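You operate a simulated robot arm through the tools that you are given. There is no shell and no other tool. Be economical: measure what you need, move in short steps, check, and stop when the job is done.

The job below is to be done with a simulated two-armed robot. You get a single attempt, and the scene is never put back.

## Task
Give the green sneaker the ticket's UV minutes, then air the silver box.
Fine: lamp out first, then vent till the display reads CLEAR before opening; sneaker on the mat, lid and vent shut. Where these are worked on the way, their far stop is far enough and under half their travel is too little: lid of the silver box.

Only the result counts: the job must be done as asked and must still hold three seconds after the hand-in. Knocking over, shifting, dropping, spilling or breaking anything else fails it. Lids that push on must go on centred and level and be pressed home; caps that screw on are set level and turned clockwise until they are tight.

## Robot
Two 7-joint arms with two-finger parallel grippers on one trunk, on a base that drives. Base frame: it is fixed to the floor where the robot stands at the start and does not move with it; the origin is under the middle of the robot, x ahead of it, y to its left, z up. Readings come in mm, degrees, newtons and seconds.
The left shoulder is at the start at [60, 143, 926], the right one opposite. With the tool pointing down near the work surface each hand reaches from about 320 to 740 mm from the robot's upright axis, wherever it stands, measured 20 degrees to its own side. Places, roughly: cream ticket [750, -1250, 1000]; lid of the silver box [600, 200, 1000]; minute dial [500, 0, 900]; panel of the silver box [500, 200, 900]; purple button [500, 100, 900]; top of the cork mat [600, -1100, 800]; white slider [500, 300, 900]. Payload 1.57 kg a hand.
The tool frame of a hand sits at the grasp point between the pads (the TCP): z along the fingers, y along the line on which they close. The tips reach 30 mm beyond it. Largest opening 110 mm; finger width 24, thickness 12; the body of the gripper, 48 by 112 mm, starts 78 mm behind the TCP.
Orientation is told as [roll, pitch, yaw] about the base's x, y, z axes, in that order, counted from this pose: with the fingers straight down and closing along the base's y, the tool's x points along the base's -x, its y along +y and its z along -z.

## Interface
- The arms move only by the tool servo_tool. It takes "left_increments", "right_increments" or both (then of equal length, played together; a hand with none holds still); each is a list of rows, each a list of 7 numbers: the shift along the base's x, y, z in mm, then the turn, a rotation vector about the base's x, y, z in degrees, then the closure, from 0 (fully open) to 1 (shut). In form: [[dx, dy, dz, wx, wy, wz, jaw], ...]. A call has 1 to 8 rows; each row shifts and turns the commanded pose from where the row before left it. A row lasts 0.2 s, in which the tool goes at most 50 mm and 8.6 degrees; a call with a longer step from one row to the next is refused whole, and so is a gripper value outside its range. Where a pose cannot be reached the arm comes as near as it can. A force on the tool above 60 N (or 10 N above the force at the start of the call, whichever is more), or a blocked arm, ends the call early, and 0.2 s more pass. The fingers move at their own pace (about 45 mm/s each) and stop on an object; they squeeze with about 39 N. The grip force told is the motor's: it shows also when the fingers shut on nothing. Time passes only in rows, and 0.2 s behind the last, so rows that do not move let the fingers close. The reply holds the time, the measured pose of the TCP, the force on the tool along the base axes, the opening and the grip force, in the units named above and with some noise, with the torque about the TCP (base axes, N m) and any sound that the robot's microphone picked up.
- Cameras (640 x 400 px; columns grow to the right, rows downward): "scene" is now at [51.6, 25.5, 1551.3]; the picture's right is [0.35, -0.94, 0.00], its down [-0.65, -0.24, -0.73] and it looks along [0.68, 0.25, -0.69] (base axes); focal length 258 px, centre (320, 200). "left" rides on the left gripper at [70, -16, -141] in its tool frame; the picture's right is [0.23, 0.97, 0.00], its down [-0.85, 0.20, -0.48] and it looks along [-0.47, 0.11, 0.88] (tool axes); focal length 222 px, centre (320, 200). "right" rides on the right gripper at [70, 16, -141] in its tool frame; the picture's right is [-0.23, 0.97, 0.00], its down [-0.86, -0.20, -0.48] and it looks along [-0.47, -0.11, 0.88] (tool axes); focal length 222 px, centre (320, 200). There is no depth. A picture from a camera that has moved, and an enlarged one, comes with that camera's place and axes in the base frame and with its lens. The place of the scene camera against the robot may be out by one fixed shift of up to 12 mm in any direction.
- snapshot(camera): a new picture of that camera. The clock stands still meanwhile.
- slide_trunk(by): slides the trunk up (or, below 0, down) by that many mm; the arms and the scene camera ride with it, the base frame stays. It gives what a move gives, with no picture.
- roll_base(legs): drives the robot by 1 to 6 legs, each [ahead, left, turn to the left] in mm, mm and degrees, along the robot's own axes; the way and the turn of a leg run together, so that a leg with both is an arc; at most 1500 mm and 180 degrees a leg. The arms and the cameras ride along, it lands a little off, and it stops where it bumps. It gives what a move gives.
- head_to(pan, tilt): turns the head with the scene camera to pan (to the left, within 86 degrees either way) and tilt (down, from -29 to 69), counted from straight ahead of the robot. It gives what a move gives.
- enlarge(camera, box): a new picture of the part [left, top, right, bottom] of that camera's present view, enlarged. The clock stands still meanwhile.
- job_done(): hands the job in; it is judged then, once.

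Go step by step. Nothing tells you exact positions but the pictures and the camera data: compare them with the known pose of the tool, close in by small moves and look again before you grip or let go. The budget is 120 turns and 108 pictures, counting those below and the enlarged ones. Unless the task says otherwise, let go and move clear before handing in, and close with one line.

The tools are called after "Request:" by a JSON object that holds its "api" and its "payload". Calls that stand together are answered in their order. servo_tool: Moves the arms, as the interface text tells. Its arguments: {"type":"object","properties":{"left_increments":{"type":"array","items":{"type":"array","items":{"type":"number"}}},"right_increments":{"type":"array","items":{"type":"array","items":{"type":"number"}}}},"required":[]} The other tools are called the same way: slide_trunk (by) slides the trunk up or down; roll_base (legs) drives the base; head_to (pan, tilt) turns the head that bears the scene camera; snapshot (camera) takes a picture; enlarge (camera, box) takes an enlarged picture of a part of a camera's view; job_done () hands the job in.

At the start:

```text
clock: 0.0
left_ee_pos: [403.6, 317.9, 999.7]
left_tcp_rot: [-0.1, 0.0, -0.1]
left_force: [-0.3, -0.4, -0.2]
left_moment: [0.0, -0.03, -0.01]
left_finger_gap: 109.8
left_grip_force: 0.0
right_ee_pos: [459.0, -48.9, 999.7]
right_tcp_rot: [0.0, 0.0, 0.0]
right_force: [0.2, 0.0, -0.1]
right_moment: [0.01, 0.03, -0.01]
right_finger_gap: 109.9
right_grip_force: 0.0
trunk travel left (down, up): [-525.0, 65.0]
robot x, y, heading: [1.1, -2.6, 0.0]
head pan, tilt: [20.4, 43.5]
```

scene: 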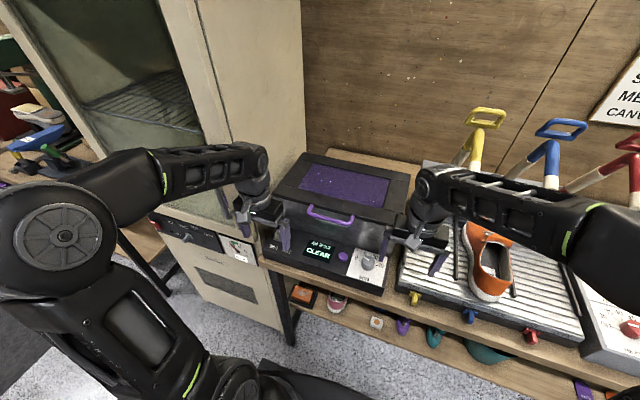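
right: 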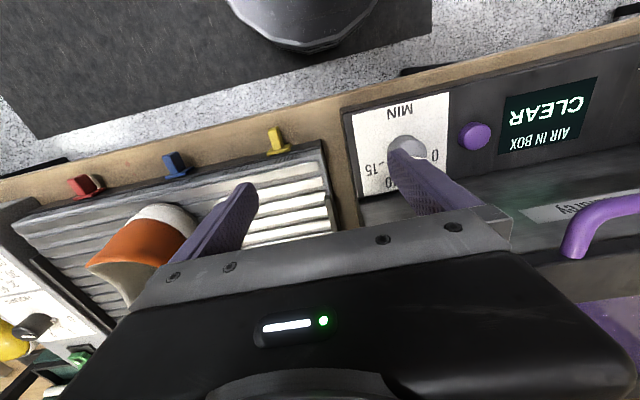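
left: 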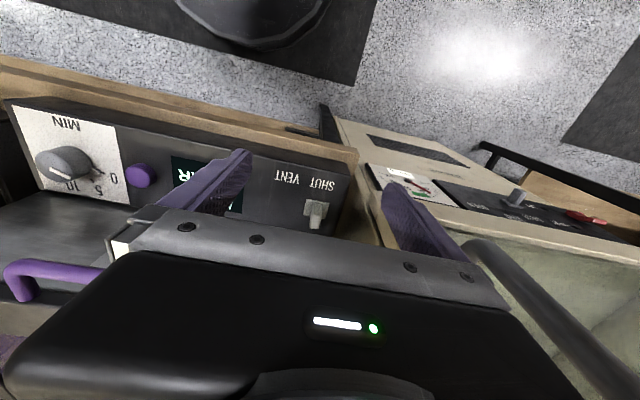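

The UV box with its dial, button, display and slider stands ahead; I don't see the green sneaker or the ticket yet, so I look around to the right.

Request:
{"api": "head_to", "payload": {"pan": -60, "tilt": 35}}

Request:
{"api": "snapshot", "payload": {"camera": "scene"}}

```text
clock: 1.5
left_ee_pos: [404.0, 317.8, 999.1]
left_tcp_rot: [0.0, 0.0, 0.0]
left_force: [0.4, 0.4, -0.6]
left_moment: [0.01, -0.01, 0.02]
left_finger_gap: 109.8
left_grip_force: 0.0
right_ee_pos: [458.2, -46.9, 999.6]
right_tcp_rot: [-0.1, 0.0, 0.0]
right_force: [0.5, -0.8, -0.3]
right_moment: [0.01, 0.0, 0.0]
right_finger_gap: 110.4
right_grip_force: 0.1
trunk travel left (down, up): [-525.0, 65.0]
robot x, y, heading: [1.7, 0.9, 0.2]
head pan, tilt: [-60.0, 35.0]
```

```text
104 pictures are left
camera scene: at [18.4, -79.6, 1564.0], right [-0.87, -0.5, 0.0], down [-0.29, 0.5, -0.82], along [0.41, -0.71, -0.57], focal length 258 px, centre (320, 200)
```

scene: 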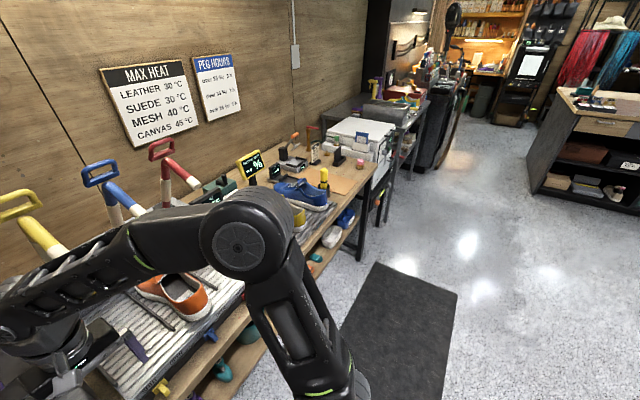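

A blue shoe stands on the far bench near the mat; I enlarge that area to find the ticket and the green sneaker.

Request:
{"api": "enlarge", "payload": {"camera": "scene", "box": [200, 100, 400, 270]}}

Request:
{"api": "head_to", "payload": {"pan": 70, "tilt": 35}}

Request:
{"api": "snapshot", "payload": {"camera": "scene"}}

```text
2.35 times, centred on (300, 185) of scene
camera zoom: at [18.4, -79.6, 1564.0], right [-0.87, -0.5, 0.0], down [-0.29, 0.5, -0.82], along [0.41, -0.71, -0.57], focal length 607 px, centre (367, 235)
```

zoom: 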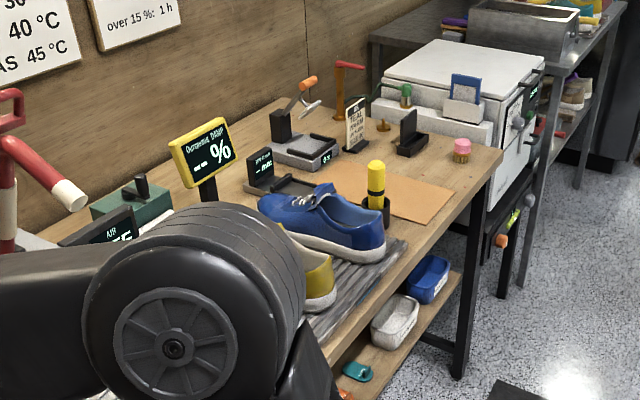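

```text
clock: 3.6
left_ee_pos: [402.2, 316.7, 999.2]
left_tcp_rot: [0.0, 0.1, 0.0]
left_force: [-0.5, 0.2, 0.2]
left_moment: [0.03, -0.01, -0.02]
left_finger_gap: 110.1
left_grip_force: 0.0
right_ee_pos: [457.5, -48.4, 1000.1]
right_tcp_rot: [-0.1, 0.0, 0.0]
right_force: [0.6, 0.1, -0.3]
right_moment: [-0.03, -0.03, -0.01]
right_finger_gap: 110.3
right_grip_force: 0.0
trunk travel left (down, up): [-525.0, 65.0]
robot x, y, heading: [0.1, -2.2, -0.2]
head pan, tilt: [70.0, 35.0]
```

```text
102 pictures are left
camera scene: at [4.5, 79.4, 1564.0], right [0.94, -0.34, 0.0], down [-0.2, -0.54, -0.82], along [0.28, 0.77, -0.57], focal length 258 px, centre (320, 200)
```

scene: 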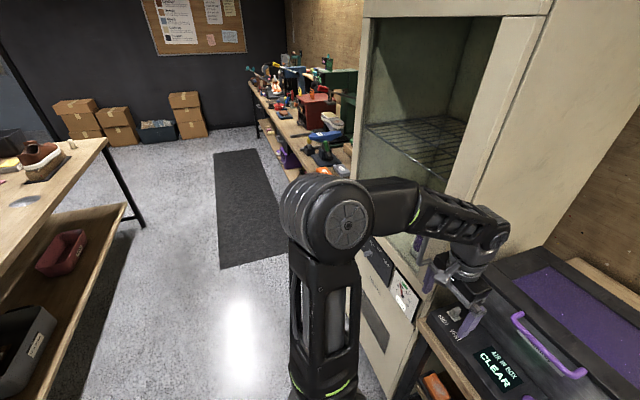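

No green sneaker on the left side; I look at the box from above and at the shelf below.

Request:
{"api": "head_to", "payload": {"pan": 15, "tilt": 50}}

Request:
{"api": "snapshot", "payload": {"camera": "scene"}}

Request:
{"api": "enlarge", "payload": {"camera": "scene", "box": [200, 120, 440, 270]}}

```text
clock: 4.9
left_ee_pos: [403.5, 317.7, 1000.0]
left_tcp_rot: [0.0, 0.0, 0.0]
left_force: [0.3, 0.3, -0.3]
left_moment: [0.02, 0.01, 0.01]
left_finger_gap: 110.0
left_grip_force: 0.1
right_ee_pos: [458.8, -48.4, 999.3]
right_tcp_rot: [-0.1, 0.0, 0.0]
right_force: [-0.1, 0.2, -0.4]
right_moment: [-0.01, 0.01, 0.02]
right_finger_gap: 110.0
right_grip_force: 0.1
trunk travel left (down, up): [-525.0, 65.0]
robot x, y, heading: [-1.9, 2.3, -0.0]
head pan, tilt: [15.0, 50.0]
```

```text
101 pictures are left
camera scene: at [48.7, 16.7, 1542.2], right [0.26, -0.97, 0.0], down [-0.74, -0.2, -0.64], along [0.62, 0.17, -0.77], focal length 258 px, centre (320, 200)
```

scene: 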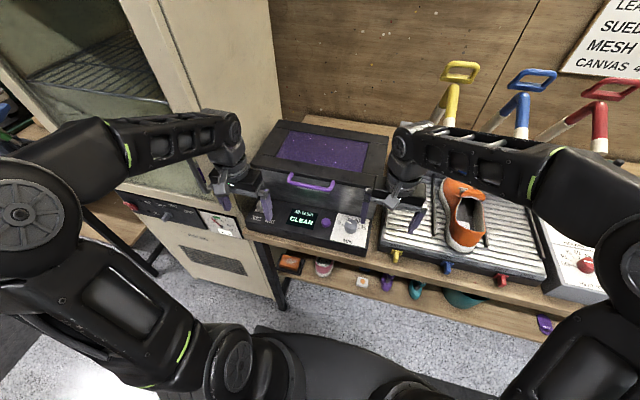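

```text
2.67 times, centred on (320, 195) of scene
camera zoom: at [48.7, 16.7, 1542.2], right [0.26, -0.97, 0.0], down [-0.74, -0.2, -0.64], along [0.62, 0.17, -0.77], focal length 688 px, centre (320, 213)
```

zoom: 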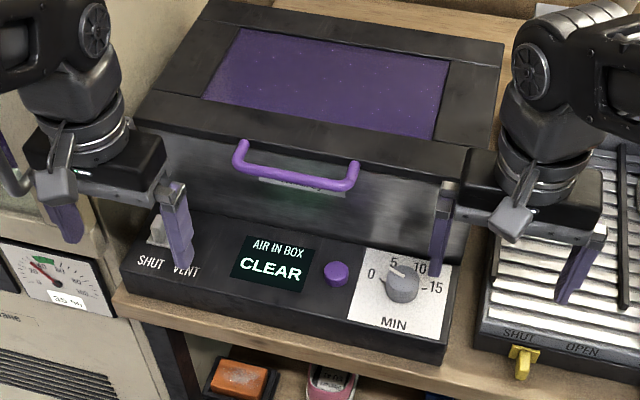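

The sneaker may well be inside the box; first I drive right (backing away from the bench) to read the ticket and see the mat.

Request:
{"api": "roll_base", "payload": {"legs": [[-300, 0, 0], [0, -1100, 0]]}}

Request:
{"api": "head_to", "payload": {"pan": -5, "tilt": 35}}

Request:
{"api": "snapshot", "payload": {"camera": "scene"}}

```text
clock: 12.2
left_ee_pos: [114.6, -791.7, 998.8]
left_tcp_rot: [0.0, 0.0, -0.1]
left_force: [0.7, -0.5, 0.4]
left_moment: [0.03, 0.03, -0.01]
left_finger_gap: 110.1
left_grip_force: 0.0
right_ee_pos: [168.4, -1157.5, 999.4]
right_tcp_rot: [0.0, 0.0, 0.0]
right_force: [-0.1, -0.5, -0.1]
right_moment: [0.01, -0.03, 0.01]
right_finger_gap: 109.8
right_grip_force: 0.0
trunk travel left (down, up): [-525.0, 65.0]
robot x, y, heading: [-287.5, -1109.6, 0.0]
head pan, tilt: [15.0, 50.0]
```

```text
clock: 13.0
left_ee_pos: [113.5, -791.7, 999.5]
left_tcp_rot: [0.1, -0.1, -0.2]
left_force: [0.0, 0.1, -0.4]
left_moment: [-0.01, 0.04, 0.02]
left_finger_gap: 110.0
left_grip_force: 0.1
right_ee_pos: [170.3, -1158.0, 1000.6]
right_tcp_rot: [0.0, 0.0, 0.0]
right_force: [0.5, -0.1, -0.5]
right_moment: [-0.02, 0.01, 0.04]
right_finger_gap: 109.9
right_grip_force: 0.0
trunk travel left (down, up): [-525.0, 65.0]
robot x, y, heading: [-289.4, -1111.6, 0.2]
head pan, tilt: [-5.0, 35.0]
```

```text
99 pictures are left
camera scene: at [-227.9, -1120.1, 1563.9], right [-0.09, -1.0, 0.0], down [-0.57, 0.05, -0.82], along [0.82, -0.07, -0.57], focal length 258 px, centre (320, 200)
```

scene: 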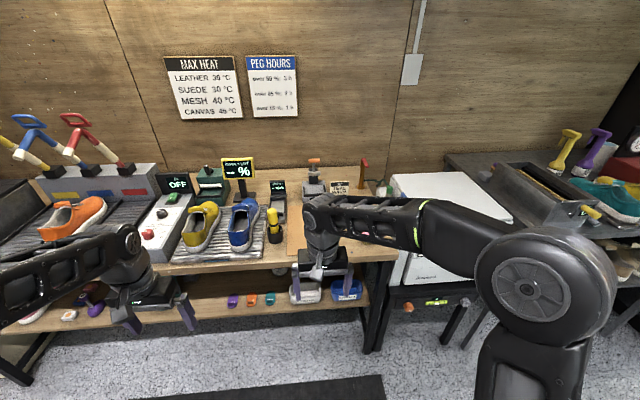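

I enlarge the ticket area and the right-hand bench.

Request:
{"api": "enlarge", "payload": {"camera": "scene", "box": [280, 145, 400, 220]}}

Request:
{"api": "enlarge", "payload": {"camera": "scene", "box": [440, 100, 640, 230]}}

Request:
{"api": "enlarge", "payload": {"camera": "scene", "box": [140, 150, 340, 280]}}

```text
5.33 times, centred on (340, 182) of scene
camera zoom: at [-227.9, -1120.1, 1563.9], right [-0.09, -1.0, 0.0], down [-0.57, 0.05, -0.82], along [0.82, -0.07, -0.57], focal length 1376 px, centre (213, 293)
```

zoom: 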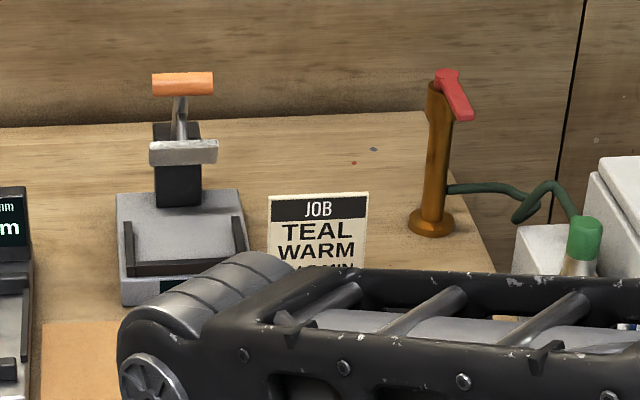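

```text
3.08 times, centred on (540, 165) of scene
camera zoom: at [-227.9, -1120.1, 1563.9], right [-0.09, -1.0, 0.0], down [-0.57, 0.05, -0.82], along [0.82, -0.07, -0.57], focal length 794 px, centre (-357, 308)
```

zoom: 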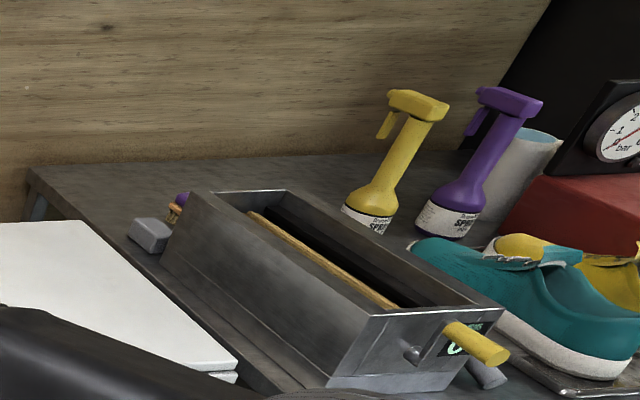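

```text
3.08 times, centred on (240, 215) of scene
camera zoom: at [-227.9, -1120.1, 1563.9], right [-0.09, -1.0, 0.0], down [-0.57, 0.05, -0.82], along [0.82, -0.07, -0.57], focal length 794 px, centre (566, 154)
```

zoom: 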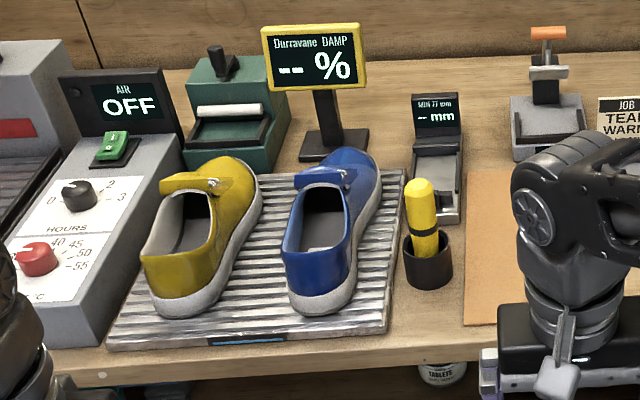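

The ticket is half hidden by my right arm; I strafe right so that it falls between the arms.

Request:
{"api": "roll_base", "payload": {"legs": [[0, -300, 0]]}}

Request:
{"api": "snapshot", "payload": {"camera": "scene"}}

Request:
{"api": "enlarge", "payload": {"camera": "scene", "box": [200, 150, 320, 225]}}

```text
clock: 15.1
left_ee_pos: [115.1, -1097.3, 1000.9]
left_tcp_rot: [0.0, 0.0, -0.4]
left_force: [-0.3, -0.3, 0.5]
left_moment: [0.05, 0.01, 0.02]
left_finger_gap: 110.0
left_grip_force: 0.1
right_ee_pos: [167.6, -1462.9, 999.3]
right_tcp_rot: [0.1, 0.0, -0.4]
right_force: [0.0, -0.5, -0.6]
right_moment: [0.03, 0.03, 0.04]
right_finger_gap: 110.1
right_grip_force: 0.0
trunk travel left (down, up): [-525.0, 65.0]
robot x, y, heading: [-290.6, -1409.3, -0.2]
head pan, tilt: [-5.0, 35.0]
```

```text
95 pictures are left
camera scene: at [-229.1, -1424.1, 1564.0], right [-0.09, -1.0, 0.0], down [-0.57, 0.05, -0.82], along [0.82, -0.08, -0.57], focal length 258 px, centre (320, 200)
```

scene: 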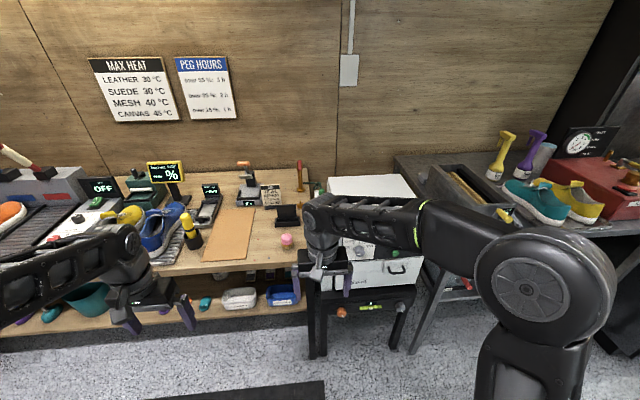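

```text
5.33 times, centred on (260, 188) of scene
camera zoom: at [-229.1, -1424.1, 1564.0], right [-0.09, -1.0, 0.0], down [-0.57, 0.05, -0.82], along [0.82, -0.08, -0.57], focal length 1376 px, centre (640, 267)
```

zoom: 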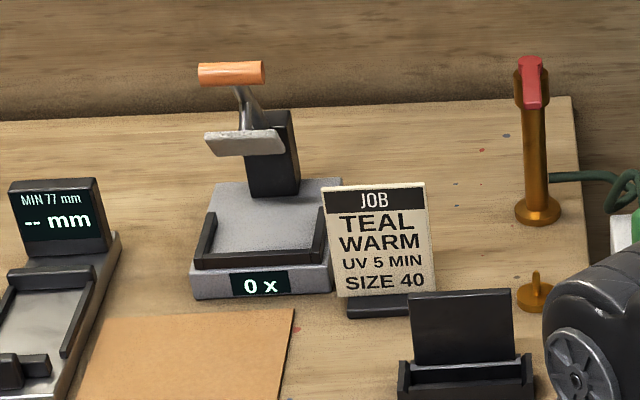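

The ticket says UV 5 MIN, and the brown sheet near [640, -1115, 800] is the cork mat. The green sneaker is probably in the box, so I drive back and look at the box controls closely.

Request:
{"api": "roll_base", "payload": {"legs": [[0, 1410, 0.2], [290, 0, 0]]}}

Request:
{"api": "head_to", "payload": {"pan": 15, "tilt": 50}}

Request:
{"api": "enlarge", "payload": {"camera": "scene", "box": [200, 120, 440, 270]}}

```text
clock: 23.6
left_ee_pos: [373.7, 324.6, 999.5]
left_tcp_rot: [0.0, 0.0, 1.4]
left_force: [1.0, 0.3, 0.1]
left_moment: [0.02, 0.02, 0.0]
left_finger_gap: 109.8
left_grip_force: 0.0
right_ee_pos: [437.2, -38.9, 999.1]
right_tcp_rot: [0.1, 0.1, 1.3]
right_force: [-0.2, -0.8, -0.4]
right_moment: [-0.02, 0.03, -0.02]
right_finger_gap: 109.9
right_grip_force: 0.0
trunk travel left (down, up): [-525.0, 65.0]
robot x, y, heading: [-26.0, -1.8, 1.6]
head pan, tilt: [-5.0, 35.0]
```

```text
clock: 24.4
left_ee_pos: [373.4, 325.1, 999.8]
left_tcp_rot: [0.0, 0.0, 1.4]
left_force: [-0.6, -0.6, -1.0]
left_moment: [0.01, 0.01, -0.04]
left_finger_gap: 110.0
left_grip_force: 0.0
right_ee_pos: [436.5, -39.6, 999.3]
right_tcp_rot: [0.1, 0.0, 1.4]
right_force: [-0.3, -0.4, 0.6]
right_moment: [-0.01, 0.02, -0.01]
right_finger_gap: 110.4
right_grip_force: 0.1
trunk travel left (down, up): [-525.0, 65.0]
robot x, y, heading: [-20.8, -8.1, 1.3]
head pan, tilt: [15.0, 50.0]
```

```text
2.67 times, centred on (320, 195) of scene
camera zoom: at [25.8, 14.8, 1542.3], right [0.28, -0.96, 0.0], down [-0.73, -0.22, -0.64], along [0.62, 0.18, -0.77], focal length 688 px, centre (320, 213)
```

zoom: 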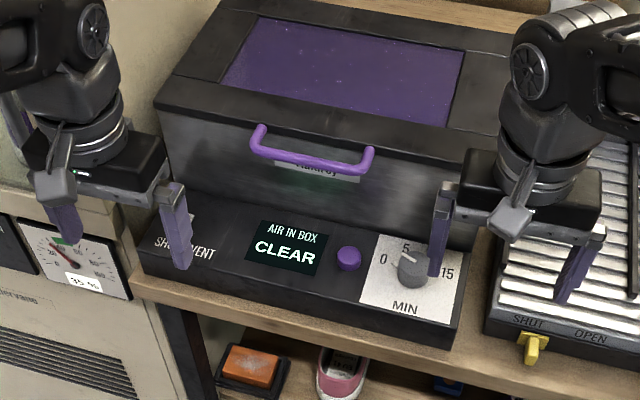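

I place the handle bar near [518, 173, 1024] running along y, with the hinge at the back near x 770. I turn the left hand 90 degrees and bring it up in front of the handle to look.

Request:
{"api": "servo_tool", "payload": {"left_increments": [[0, -5, 20, 0, 0, 8.5, 0], [0, -10, 20, 0, 0, 8.5, 0], [0, -10, 20, 0, 0, 8.5, 0], [0, -10, 20, 0, 0, 8.5, 0], [0, -10, 20, 0, 0, 8.5, 0], [0, -10, 20, 0, 0, 8.5, 0], [0, -10, 10, 0, 0, 8.5, 0], [0, -10, 0, 0, 0, 8.5, 0]], "right_increments": [[0, -12, 10, 0, 0, 0, 0], [0, -12, 10, 0, 0, 0, 0], [0, -12, 10, 0, 0, 0, 0], [0, -12, 10, 0, 0, 0, 0], [0, -12, 10, 0, 0, 0, 0], [0, -12, 0, 0, 0, 0, 0], [0, -12, 0, 0, 0, 0, 0], [0, -12, 0, 0, 0, 0, 0]]}}

Request:
{"api": "servo_tool", "payload": {"left_increments": [[0, -15, 0, 0, 0, 8.5, 0], [0, -15, 0, 0, 0, 8.5, 0], [0, -15, 0, 0, 0, 3.5, 0], [0, -15, 0, 0, 0, 0, 0], [0, -10, 0, 0, 0, 0, 0]]}}

Request:
{"api": "snapshot", "payload": {"camera": "left"}}

Request:
{"api": "snapshot", "payload": {"camera": "scene"}}

Request:
{"api": "snapshot", "payload": {"camera": "right"}}

```text
clock: 26.2
left_ee_pos: [378.5, 258.0, 1124.6]
left_tcp_rot: [0.0, 0.4, 69.5]
left_force: [-1.2, 1.4, -0.3]
left_moment: [-0.09, 0.0, 0.0]
left_finger_gap: 110.1
left_grip_force: 0.0
left hand out of reach, approached as far as the arm can: row 6, 7
right_ee_pos: [438.3, -132.0, 1050.8]
right_tcp_rot: [-0.2, 0.0, 1.5]
right_force: [0.9, 1.9, -0.2]
right_moment: [-0.12, 0.0, -0.02]
right_finger_gap: 110.0
right_grip_force: 0.0
trunk travel left (down, up): [-525.0, 65.0]
robot x, y, heading: [-19.3, -1.9, 1.4]
head pan, tilt: [15.0, 50.0]
```

```text
clock: 27.4
left_ee_pos: [375.4, 182.7, 1126.6]
left_tcp_rot: [0.1, -0.1, 90.0]
left_force: [0.2, -0.7, -0.2]
left_moment: [0.03, 0.03, -0.02]
left_finger_gap: 109.9
left_grip_force: 0.1
right_ee_pos: [437.3, -136.9, 1049.5]
right_tcp_rot: [-0.1, -0.1, 1.4]
right_force: [-0.2, -0.8, 0.7]
right_moment: [0.0, 0.0, 0.0]
right_finger_gap: 110.1
right_grip_force: 0.1
trunk travel left (down, up): [-525.0, 65.0]
robot x, y, heading: [-24.0, -2.3, 1.3]
head pan, tilt: [15.0, 50.0]
```

```text
92 pictures are left
camera left: at [391.4, 113.8, 1267.3], right [-0.97, -0.23, 0.0], down [-0.2, 0.85, 0.48], along [-0.11, 0.47, -0.88], focal length 222 px, centre (320, 200)
```

left: 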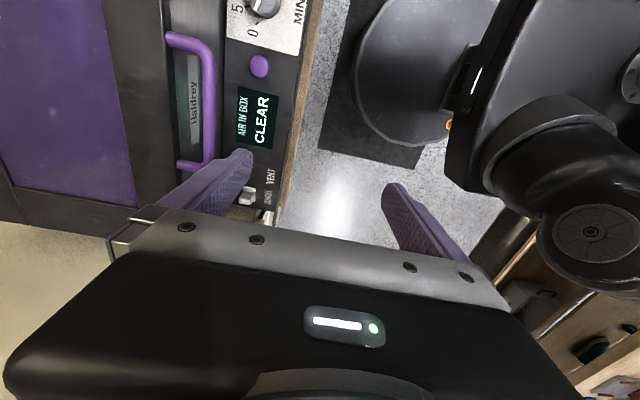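

```text
91 pictures are left
camera scene: at [25.8, 14.6, 1542.2], right [0.28, -0.96, 0.0], down [-0.73, -0.22, -0.64], along [0.62, 0.18, -0.77], focal length 258 px, centre (320, 200)
```

scene: 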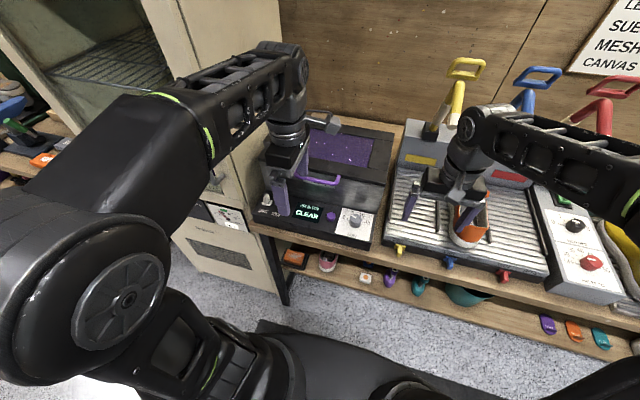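

```text
90 pictures are left
camera right: at [367.0, -121.0, 1192.2], right [0.2, 0.98, 0.0], down [0.86, -0.18, 0.48], along [0.47, -0.1, -0.88], focal length 222 px, centre (320, 200)
```

right: 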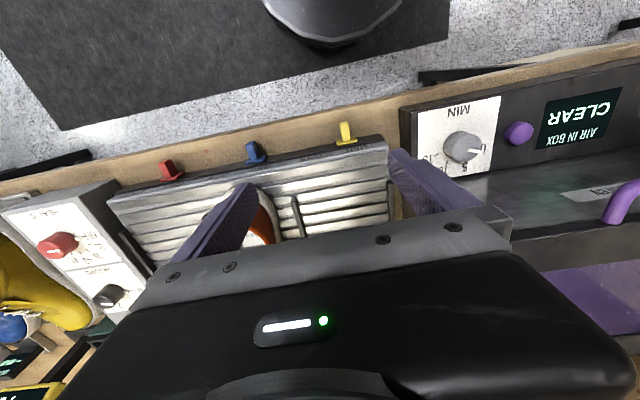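

The bar's axis is near [505, 165, 1020], about 28 mm in front of the lid's face. I pitch the left hand 60 degrees forward to grip it close to the fingertips, and look again.

Request:
{"api": "servo_tool", "payload": {"left_increments": [[0, -3, 0, 0, -8.5, 0, 0.3], [0, -3, 0, 0, -8.5, 0, 0.5], [0, -3, 0, 0, -8.5, 0, 0.6], [0, -3, 0, 0, -8.5, 0, 0.6], [0, -2, 0, 0, -8.5, 0, 0.6], [0, -2, 0, 0, -8.5, 0, 0.6], [0, -2, 0, 0, -8.5, 0, 0.6]]}}

Request:
{"api": "snapshot", "payload": {"camera": "left"}}

Request:
{"api": "snapshot", "payload": {"camera": "scene"}}

```text
clock: 29.0
left_ee_pos: [397.3, 161.4, 1152.0]
left_tcp_rot: [-59.3, -0.1, 90.0]
left_force: [0.2, 0.8, -0.3]
left_moment: [-0.01, 0.02, -0.01]
left_finger_gap: 43.9
left_grip_force: 0.0
left hand out of reach, approached as far as the arm can: row 7
right_ee_pos: [437.6, -136.1, 1050.1]
right_tcp_rot: [0.0, 0.0, 1.4]
right_force: [0.1, 0.5, -0.4]
right_moment: [0.02, -0.01, 0.04]
right_finger_gap: 109.8
right_grip_force: 0.1
trunk travel left (down, up): [-525.0, 65.0]
robot x, y, heading: [-22.9, -2.5, 1.5]
head pan, tilt: [15.0, 50.0]
```

```text
89 pictures are left
camera left: at [283.1, 91.6, 1237.0], right [-0.5, -0.23, -0.84], down [-0.51, 0.85, 0.07], along [0.7, 0.47, -0.54], focal length 222 px, centre (320, 200)
```

left: 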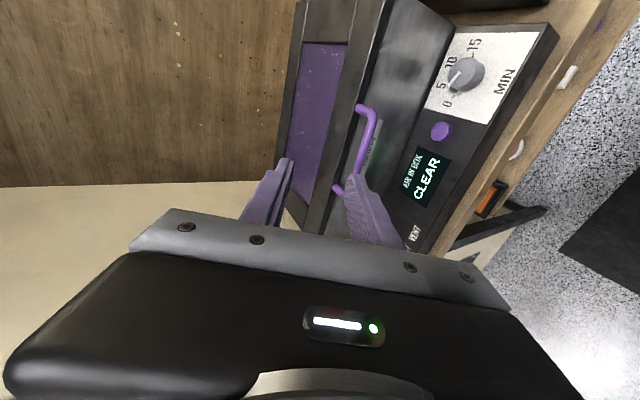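

```text
88 pictures are left
camera scene: at [26.1, 14.6, 1542.2], right [0.28, -0.96, 0.0], down [-0.73, -0.22, -0.64], along [0.62, 0.18, -0.77], focal length 258 px, centre (320, 200)
```

scene: 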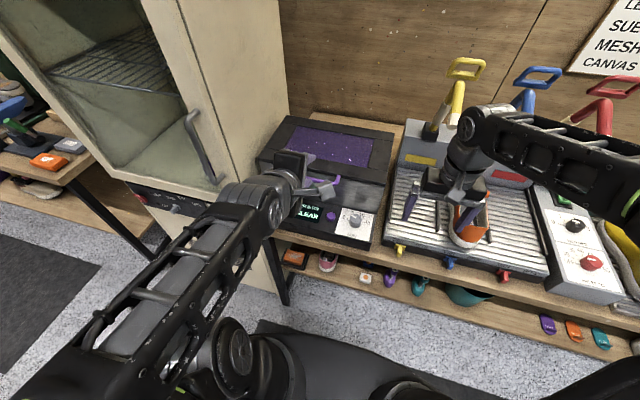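

Two left-camera views now agree on the bar axis at [507, 165, 1012]. I move to a stand-off point in line with it.

Request:
{"api": "servo_tool", "payload": {"left_increments": [[11, 2, -32, 0, 0, 0, 0.6], [11, 2, -32, 0, 0, 0, 0.6], [11, 0, -30, 0, 0, 0, 0.6], [0, 0, 0, 0, 0, 0, 0.6]]}}

Request:
{"api": "snapshot", "payload": {"camera": "left"}}

Request:
{"api": "enlarge", "payload": {"camera": "scene", "box": [240, 110, 400, 230]}}

```text
clock: 30.0
left_ee_pos: [458.5, 159.8, 1081.7]
left_tcp_rot: [-59.6, -0.1, 90.0]
left_force: [0.5, 0.9, 0.2]
left_moment: [0.03, 0.03, -0.05]
left_finger_gap: 43.9
left_grip_force: 0.1
left hand out of reach, approached as far as the arm can: row 1, 2, 3
right_ee_pos: [435.5, -136.1, 1051.2]
right_tcp_rot: [0.0, 0.0, 1.4]
right_force: [0.1, -0.8, 0.7]
right_moment: [-0.01, 0.04, 0.02]
right_finger_gap: 110.1
right_grip_force: 0.0
trunk travel left (down, up): [-525.0, 65.0]
robot x, y, heading: [-21.4, -5.6, 1.3]
head pan, tilt: [15.0, 50.0]
```

```text
87 pictures are left
camera left: at [343.6, 90.2, 1167.3], right [-0.49, -0.23, -0.84], down [-0.51, 0.86, 0.07], along [0.7, 0.47, -0.54], focal length 222 px, centre (320, 200)
```

left: 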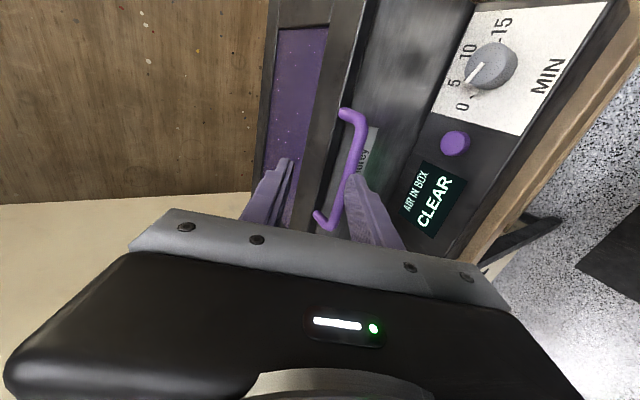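

```text
3.33 times, centred on (320, 170) of scene
camera zoom: at [24.9, 14.8, 1542.3], right [0.28, -0.96, 0.0], down [-0.73, -0.22, -0.64], along [0.62, 0.18, -0.77], focal length 860 px, centre (320, 300)
```

zoom: 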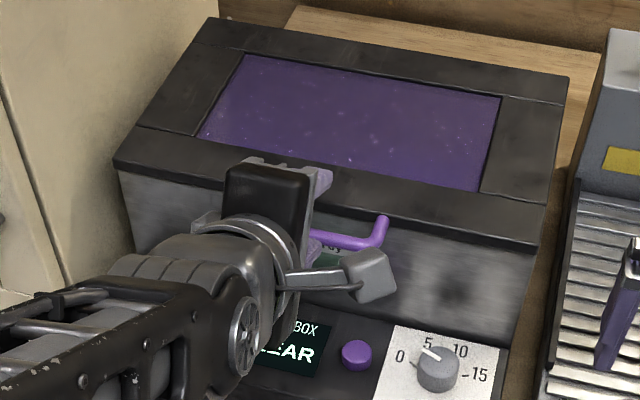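

The hand settled a bit ahead of plan at [458, 160, 1082]. I go straight down onto the approach line, then look before moving in.

Request:
{"api": "servo_tool", "payload": {"left_increments": [[0, 3, -20, 0, 0, 0, 0.6], [0, 2, -20, 0, 0, 0, 0.6], [0, 0, 0, 0, 0, 0, 0.6]]}}

Request:
{"api": "snapshot", "payload": {"camera": "left"}}

```text
clock: 30.8
left_ee_pos: [474.3, 161.7, 1049.4]
left_tcp_rot: [-59.5, -0.2, 90.0]
left_force: [-0.8, 0.3, -0.1]
left_moment: [-0.01, 0.01, -0.02]
left_finger_gap: 43.9
left_grip_force: 0.1
left hand out of reach, approached as far as the arm can: row 1, 2
right_ee_pos: [437.7, -136.2, 1050.5]
right_tcp_rot: [0.0, 0.0, 1.4]
right_force: [0.1, -0.8, 0.2]
right_moment: [0.01, 0.01, -0.02]
right_finger_gap: 109.5
right_grip_force: 0.0
trunk travel left (down, up): [-525.0, 65.0]
robot x, y, heading: [-22.7, -3.2, 1.3]
head pan, tilt: [15.0, 50.0]
```

```text
85 pictures are left
camera left: at [360.2, 92.7, 1135.2], right [-0.49, -0.23, -0.84], down [-0.51, 0.86, 0.07], along [0.7, 0.47, -0.54], focal length 222 px, centre (320, 200)
```

left: 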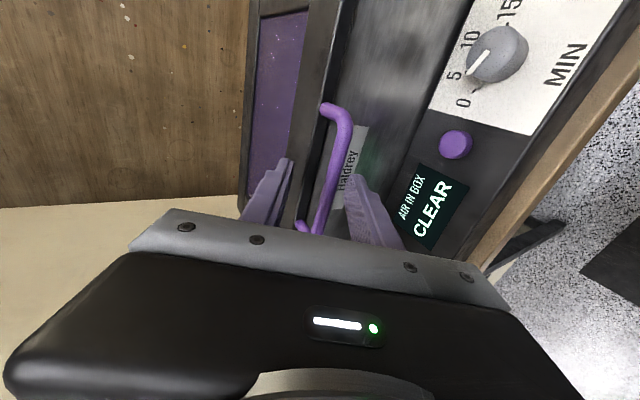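

The bar now lies between the finger pads in view. I ease in the last bit.

Request:
{"api": "servo_tool", "payload": {"left_increments": [[7, 2, -15, 0, 0, 0, 0.6], [7, 1, -14, 0, 0, 0, 0.6], [0, 0, 0, 0, 0, 0, 0.6]]}}

Request:
{"api": "snapshot", "payload": {"camera": "left"}}

Request:
{"api": "enlarge", "payload": {"camera": "scene", "box": [240, 110, 400, 230]}}

```text
clock: 31.6
left_ee_pos: [489.7, 165.7, 1021.4]
left_tcp_rot: [-59.5, -0.1, 89.9]
left_force: [-0.4, -0.5, 1.0]
left_moment: [-0.02, 0.01, -0.01]
left_finger_gap: 44.1
left_grip_force: 0.1
right_ee_pos: [436.8, -134.9, 1050.9]
right_tcp_rot: [-0.1, 0.0, 1.4]
right_force: [0.1, 0.3, 0.7]
right_moment: [0.01, 0.0, 0.0]
right_finger_gap: 110.1
right_grip_force: 0.0
trunk travel left (down, up): [-525.0, 65.0]
robot x, y, heading: [-19.9, -2.0, 1.5]
head pan, tilt: [15.0, 50.0]
```

```text
84 pictures are left
camera left: at [374.8, 96.1, 1106.8], right [-0.49, -0.23, -0.84], down [-0.51, 0.86, 0.07], along [0.7, 0.47, -0.54], focal length 222 px, centre (320, 200)
```

left: 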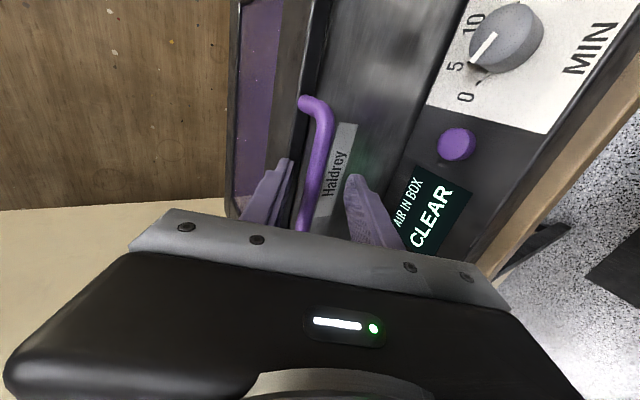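

```text
3.33 times, centred on (320, 170) of scene
camera zoom: at [25.5, 14.7, 1542.2], right [0.28, -0.96, 0.0], down [-0.73, -0.22, -0.64], along [0.62, 0.18, -0.77], focal length 860 px, centre (320, 300)
```

zoom: 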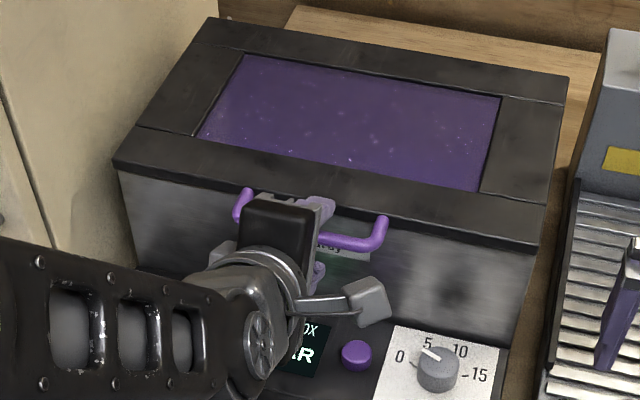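

The bar sits between the pads; I close on it.

Request:
{"api": "servo_tool", "payload": {"left_increments": [[0, 0, 0, 0, 0, 0, 1], [0, 0, 0, 0, 0, 0, 1], [0, 0, 0, 0, 0, 0, 1], [0, 0, 0, 0, 0, 0, 1]]}}

Request:
{"api": "snapshot", "payload": {"camera": "left"}}

```text
clock: 32.6
left_ee_pos: [494.0, 165.8, 1026.8]
left_tcp_rot: [-60.5, -0.1, 90.1]
left_force: [14.5, 3.1, 30.6]
left_moment: [-0.6, -0.2, -0.23]
left_finger_gap: 11.7
left_grip_force: 29.2
right_ee_pos: [438.1, -136.7, 1050.1]
right_tcp_rot: [0.0, 0.0, 1.3]
right_force: [-0.5, -0.3, -0.5]
right_moment: [0.01, -0.03, 0.0]
right_finger_gap: 110.1
right_grip_force: 0.2
trunk travel left (down, up): [-525.0, 65.0]
robot x, y, heading: [-21.6, -4.2, 1.5]
head pan, tilt: [15.0, 50.0]
```

```text
82 pictures are left
camera left: at [377.1, 95.9, 1110.2], right [-0.48, -0.23, -0.85], down [-0.52, 0.85, 0.07], along [0.71, 0.47, -0.53], focal length 222 px, centre (320, 200)
```

left: 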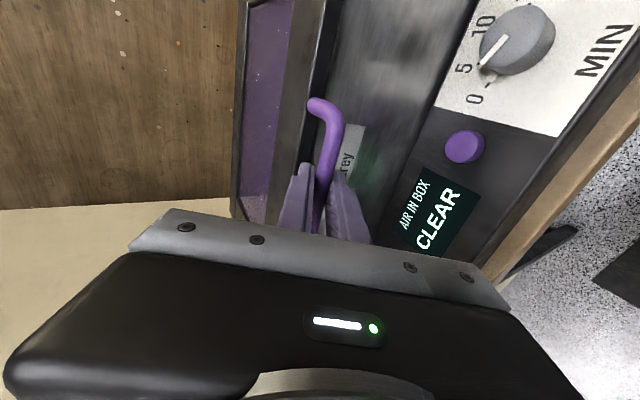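

Gripped (gap 11.7 mm). With the hinge near x 760, z 1030, I lift the bar along its arc, the first 20 degrees.

Request:
{"api": "servo_tool", "payload": {"left_increments": [[0, 0, 22, 0, 0, 0, 1], [1, 0, 22, 0, 0, 0, 1], [4, 0, 22, 0, 0, 0, 1], [5, 0, 21, 0, 0, 0, 1]]}}

Request:
{"api": "snapshot", "payload": {"camera": "scene"}}

```text
clock: 33.6
left_ee_pos: [502.0, 165.0, 1108.6]
left_tcp_rot: [-59.3, -0.1, 90.0]
left_force: [16.7, 4.0, -7.9]
left_moment: [0.07, -0.01, 0.5]
left_finger_gap: 11.8
left_grip_force: 29.0
right_ee_pos: [438.9, -135.4, 1049.1]
right_tcp_rot: [0.0, 0.1, 1.4]
right_force: [0.7, 0.0, 0.1]
right_moment: [-0.03, 0.0, 0.02]
right_finger_gap: 110.1
right_grip_force: 0.2
trunk travel left (down, up): [-525.0, 65.0]
robot x, y, heading: [-25.1, -2.4, 1.5]
head pan, tilt: [15.0, 50.0]
```

```text
81 pictures are left
camera scene: at [28.9, 15.6, 1542.0], right [0.28, -0.96, 0.0], down [-0.74, -0.22, -0.64], along [0.61, 0.18, -0.77], focal length 258 px, centre (320, 200)
```

scene: 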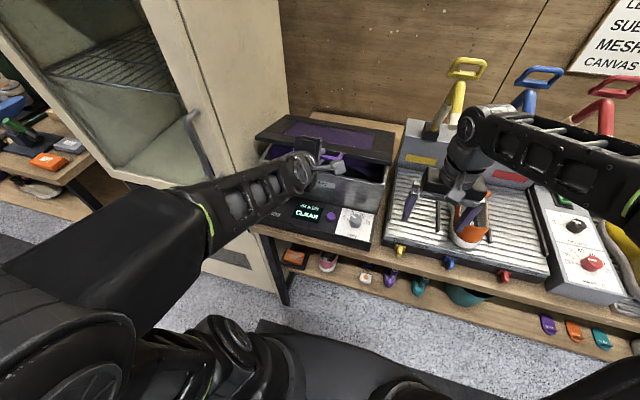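

The lid rises. I continue to about 60 degrees, with a touch more forward motion.

Request:
{"api": "servo_tool", "payload": {"left_increments": [[9, 0, 21, 0, 0, 0, 1], [10, 0, 20, 0, 0, 0, 1], [12, 0, 19, 0, 0, 0, 1], [13, 0, 18, 0, 0, 0, 1], [14, 0, 17, 0, 0, 0, 1], [16, 0, 16, 0, 0, 0, 1], [17, 0, 14, 0, 0, 0, 1], [18, 0, 13, 0, 0, 0, 1]]}}

Request:
{"api": "snapshot", "payload": {"camera": "scene"}}

```text
clock: 35.4
left_ee_pos: [607.3, 165.2, 1247.8]
left_tcp_rot: [-59.7, -0.1, 90.0]
left_force: [-4.7, 3.0, 7.0]
left_moment: [0.2, -0.1, -0.06]
left_finger_gap: 12.0
left_grip_force: 29.3
right_ee_pos: [436.1, -135.9, 1050.9]
right_tcp_rot: [-0.1, -0.1, 1.4]
right_force: [0.6, -0.5, 0.1]
right_moment: [0.0, -0.01, 0.0]
right_finger_gap: 109.7
right_grip_force: 0.1
trunk travel left (down, up): [-525.0, 65.0]
robot x, y, heading: [-22.1, -5.3, 1.2]
head pan, tilt: [15.0, 50.0]
```

```text
80 pictures are left
camera scene: at [23.8, 14.9, 1542.3], right [0.28, -0.96, 0.0], down [-0.73, -0.22, -0.64], along [0.62, 0.18, -0.77], focal length 258 px, centre (320, 200)
```

scene: 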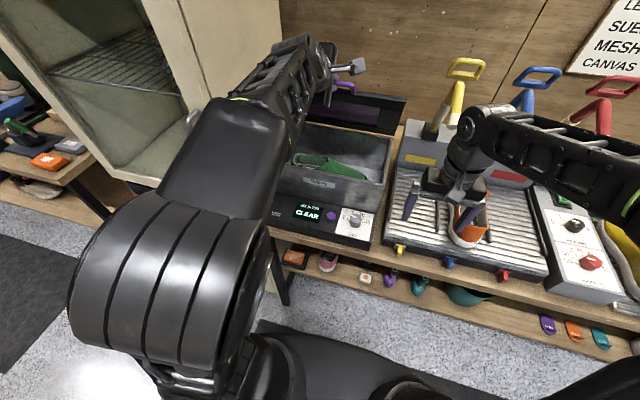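

The green sneaker is in the box. I close the lid again by the reverse path.

Request:
{"api": "servo_tool", "payload": {"left_increments": [[-18, 0, -13, 0, 0, 0, 1], [-17, 0, -14, 0, 0, 0, 1], [-16, 0, -16, 0, 0, 0, 1], [-14, 0, -17, 0, 0, 0, 1], [-13, 0, -18, 0, 0, 0, 1], [-12, 0, -19, 0, 0, 0, 1], [-10, 0, -20, 0, 0, 0, 1], [-9, 0, -21, 0, 0, 0, 1]]}}

Request:
{"api": "servo_tool", "payload": {"left_increments": [[-5, 0, -21, 0, 0, 0, 1], [-4, 0, -22, 0, 0, 0, 1], [-1, 0, -22, 0, 0, 0, 1], [0, 0, -20, 0, 0, 0, 1], [0, 0, -2, 0, 0, 0, 1]]}}

Request:
{"api": "snapshot", "payload": {"camera": "scene"}}

```text
clock: 37.2
left_ee_pos: [502.5, 163.6, 1106.9]
left_tcp_rot: [-59.4, -0.1, 90.1]
left_force: [17.8, -1.7, -6.7]
left_moment: [-0.44, -0.08, -0.28]
left_finger_gap: 11.5
left_grip_force: 29.5
right_ee_pos: [440.3, -136.4, 1049.9]
right_tcp_rot: [0.0, 0.1, 1.5]
right_force: [0.0, 0.6, 0.1]
right_moment: [0.0, 0.0, -0.02]
right_finger_gap: 110.1
right_grip_force: 0.2
trunk travel left (down, up): [-525.0, 65.0]
robot x, y, heading: [-21.9, -1.1, 1.5]
head pan, tilt: [15.0, 50.0]
```

```text
clock: 38.4
left_ee_pos: [491.1, 164.0, 1027.3]
left_tcp_rot: [-60.4, -0.5, 90.1]
left_force: [1.8, 0.4, 45.2]
left_moment: [-0.23, -0.4, 0.42]
left_finger_gap: 12.0
left_grip_force: 29.3
right_ee_pos: [434.6, -136.1, 1052.8]
right_tcp_rot: [-0.1, 0.0, 1.4]
right_force: [0.5, 0.4, 0.8]
right_moment: [-0.02, 0.02, -0.02]
right_finger_gap: 110.1
right_grip_force: 0.0
trunk travel left (down, up): [-525.0, 65.0]
robot x, y, heading: [-23.9, -3.8, 1.7]
head pan, tilt: [15.0, 50.0]
```

```text
79 pictures are left
camera scene: at [22.0, 14.0, 1543.2], right [0.28, -0.96, 0.0], down [-0.73, -0.22, -0.64], along [0.62, 0.18, -0.76], focal length 258 px, centre (320, 200)
```

scene: 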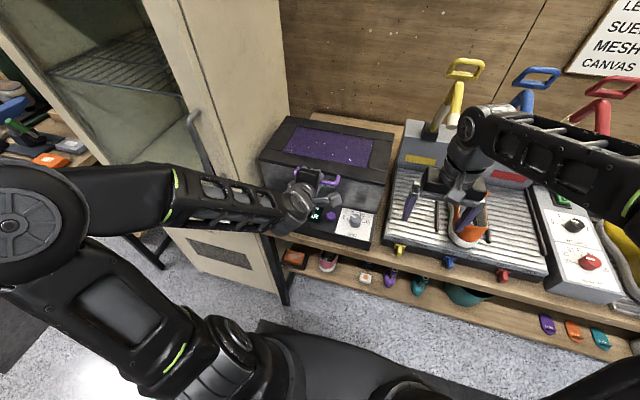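

The lid is shut. I let go of the handle and back the left hand away, then look at the dial with the right hand.

Request:
{"api": "servo_tool", "payload": {"left_increments": [[0, 0, 3, 0, 0, 0, 0.6], [0, 0, 0, 0, 0, 0, 0.6], [0, 0, 0, 0, 0, 0, 0.6], [-10, 0, 18, 0, 0, 0, 0.6], [-10, 0, 20, 0, 0, 0, 0.6], [-10, 0, 25, 0, 0, 0, 0.6], [-8, 0, 35, 0, 0, 0, 0.6], [-8, 10, 40, 0, 0, 0, 0.6]]}}

Request:
{"api": "snapshot", "payload": {"camera": "scene"}}

Request:
{"api": "enlarge", "payload": {"camera": "scene", "box": [260, 180, 390, 260]}}

Request:
{"api": "snapshot", "payload": {"camera": "right"}}

```text
clock: 40.2
left_ee_pos: [447.0, 177.0, 1159.5]
left_tcp_rot: [-59.5, 0.1, 90.0]
left_force: [-0.1, 1.1, 0.2]
left_moment: [-0.01, -0.02, -0.06]
left_finger_gap: 44.0
left_grip_force: 0.0
right_ee_pos: [436.0, -134.6, 1051.9]
right_tcp_rot: [-0.2, 0.0, 1.4]
right_force: [0.0, 0.7, 0.4]
right_moment: [-0.04, -0.01, 0.0]
right_finger_gap: 110.0
right_grip_force: 0.1
trunk travel left (down, up): [-525.0, 65.0]
robot x, y, heading: [-24.9, -0.9, 1.5]
head pan, tilt: [15.0, 50.0]
```

```text
78 pictures are left
camera scene: at [25.2, 17.0, 1542.2], right [0.28, -0.96, 0.0], down [-0.73, -0.22, -0.64], along [0.62, 0.18, -0.77], focal length 258 px, centre (320, 200)
```

scene: 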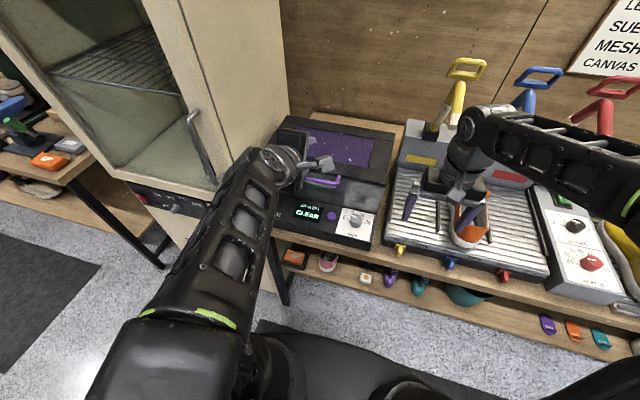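

```text
4.92 times, centred on (325, 220) of scene
camera zoom: at [25.2, 17.0, 1542.2], right [0.28, -0.96, 0.0], down [-0.73, -0.22, -0.64], along [0.62, 0.18, -0.77], focal length 1270 px, centre (295, 102)
```

zoom: 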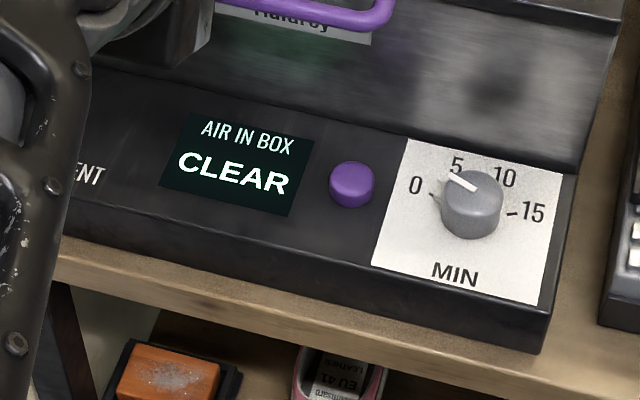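

```text
76 pictures are left
camera right: at [366.5, -119.1, 1192.6], right [0.2, 0.98, 0.0], down [0.86, -0.18, 0.48], along [0.47, -0.1, -0.88], focal length 222 px, centre (320, 200)
```

right: 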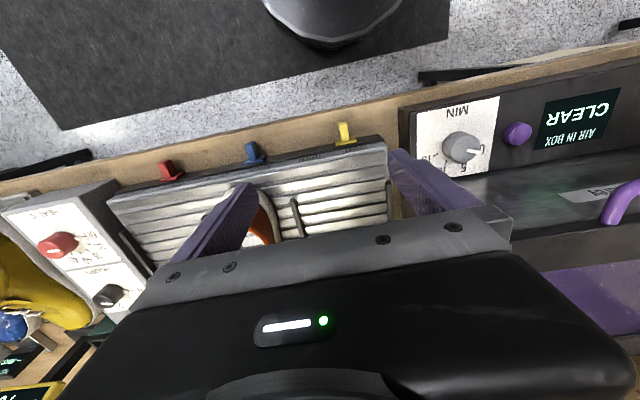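

The dial knob is near [475, 39, 920] and the button near [482, 113, 910]. I swing the left hand aside (back to fingers down) and bring the right hand over the knob.

Request:
{"api": "servo_tool", "payload": {"left_increments": [[0, 15, 0, 0, 8.5, 0, 0.6], [0, 15, 0, 0, 8.5, 0, 0.6], [0, 15, 0, 0, 8.5, 0, 0.6], [0, 15, 0, 0, 8.5, 0, 0.6], [0, 15, 0, 0, 8.5, 0, 0.6], [0, 15, 0, 0, 8.5, 0, 0.6], [0, 10, 0, 0, 8.5, 0, 0.6]]}}

Request:
{"api": "servo_tool", "payload": {"right_increments": [[8, 30, 0, 0, 0, -1.4, 0.3], [8, 30, 0, 0, 0, 0, 0.35], [8, 30, -10, 0, 0, 0, 0.35], [8, 30, -10, 0, 0, 0, 0.35], [6, 30, -10, 0, 0, 0, 0.35], [0, 24, -10, 0, 0, 0, 0.35]]}}

Request:
{"api": "snapshot", "payload": {"camera": "right"}}

Request:
{"api": "snapshot", "payload": {"camera": "scene"}}

```text
clock: 41.8
left_ee_pos: [446.0, 281.3, 1135.0]
left_tcp_rot: [-3.1, 1.0, 90.1]
left_force: [-0.2, 1.0, -0.6]
left_moment: [-0.12, 0.0, -0.01]
left_finger_gap: 44.1
left_grip_force: 0.1
left hand out of reach, approached as far as the arm can: row 7
right_ee_pos: [438.1, -133.4, 1051.4]
right_tcp_rot: [-0.2, 0.1, 1.6]
right_force: [0.9, 0.8, -0.1]
right_moment: [-0.07, 0.01, -0.01]
right_finger_gap: 110.2
right_grip_force: 0.1
trunk travel left (down, up): [-525.0, 65.0]
robot x, y, heading: [-22.1, -0.3, 1.4]
head pan, tilt: [15.0, 50.0]
```

```text
clock: 43.2
left_ee_pos: [444.1, 276.0, 1135.8]
left_tcp_rot: [-3.1, 0.7, 90.0]
left_force: [0.3, -0.3, -0.3]
left_moment: [0.0, -0.02, 0.02]
left_finger_gap: 44.1
left_grip_force: 0.1
right_ee_pos: [475.0, 37.9, 1011.7]
right_tcp_rot: [0.0, 0.1, 0.0]
right_force: [0.4, -0.7, -0.1]
right_moment: [-0.04, -0.01, -0.01]
right_finger_gap: 71.3
right_grip_force: 0.0
trunk travel left (down, up): [-525.0, 65.0]
robot x, y, heading: [-19.2, -4.2, 1.4]
head pan, tilt: [15.0, 50.0]
```

```text
75 pictures are left
camera right: at [404.1, 54.3, 1154.0], right [0.23, 0.97, 0.0], down [0.85, -0.2, 0.48], along [0.47, -0.11, -0.88], focal length 222 px, centre (320, 200)
```

right: 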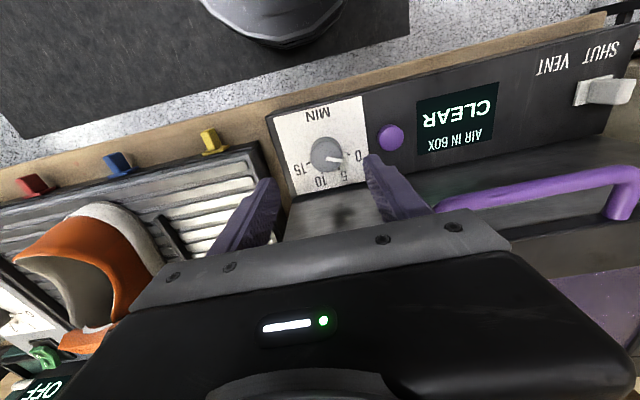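

```text
74 pictures are left
camera scene: at [25.6, 15.4, 1542.2], right [0.28, -0.96, 0.0], down [-0.73, -0.22, -0.64], along [0.62, 0.18, -0.77], focal length 258 px, centre (320, 200)
```

scene: 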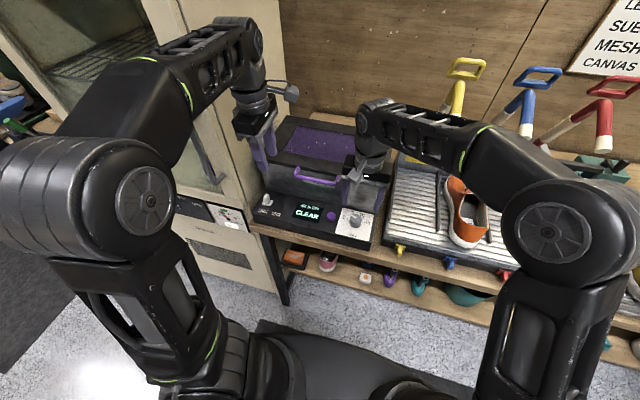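

Request:
{"api": "enlarge", "payload": {"camera": "right", "box": [260, 90, 420, 190]}}

```text
4.00 times, centred on (340, 140) of right
camera zoom: at [404.1, 54.3, 1154.0], right [0.23, 0.97, 0.0], down [0.85, -0.2, 0.48], along [0.47, -0.11, -0.88], focal length 888 px, centre (240, 440)
```

zoom: 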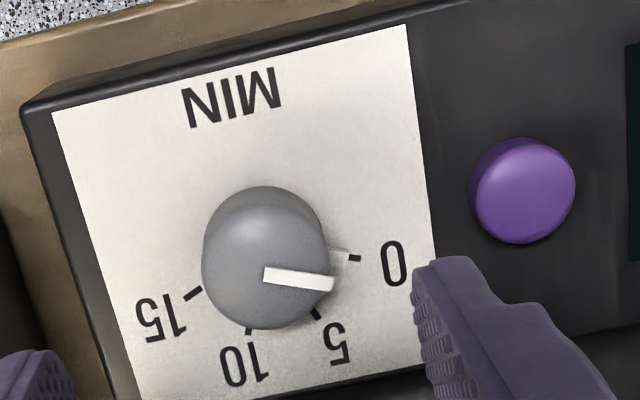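

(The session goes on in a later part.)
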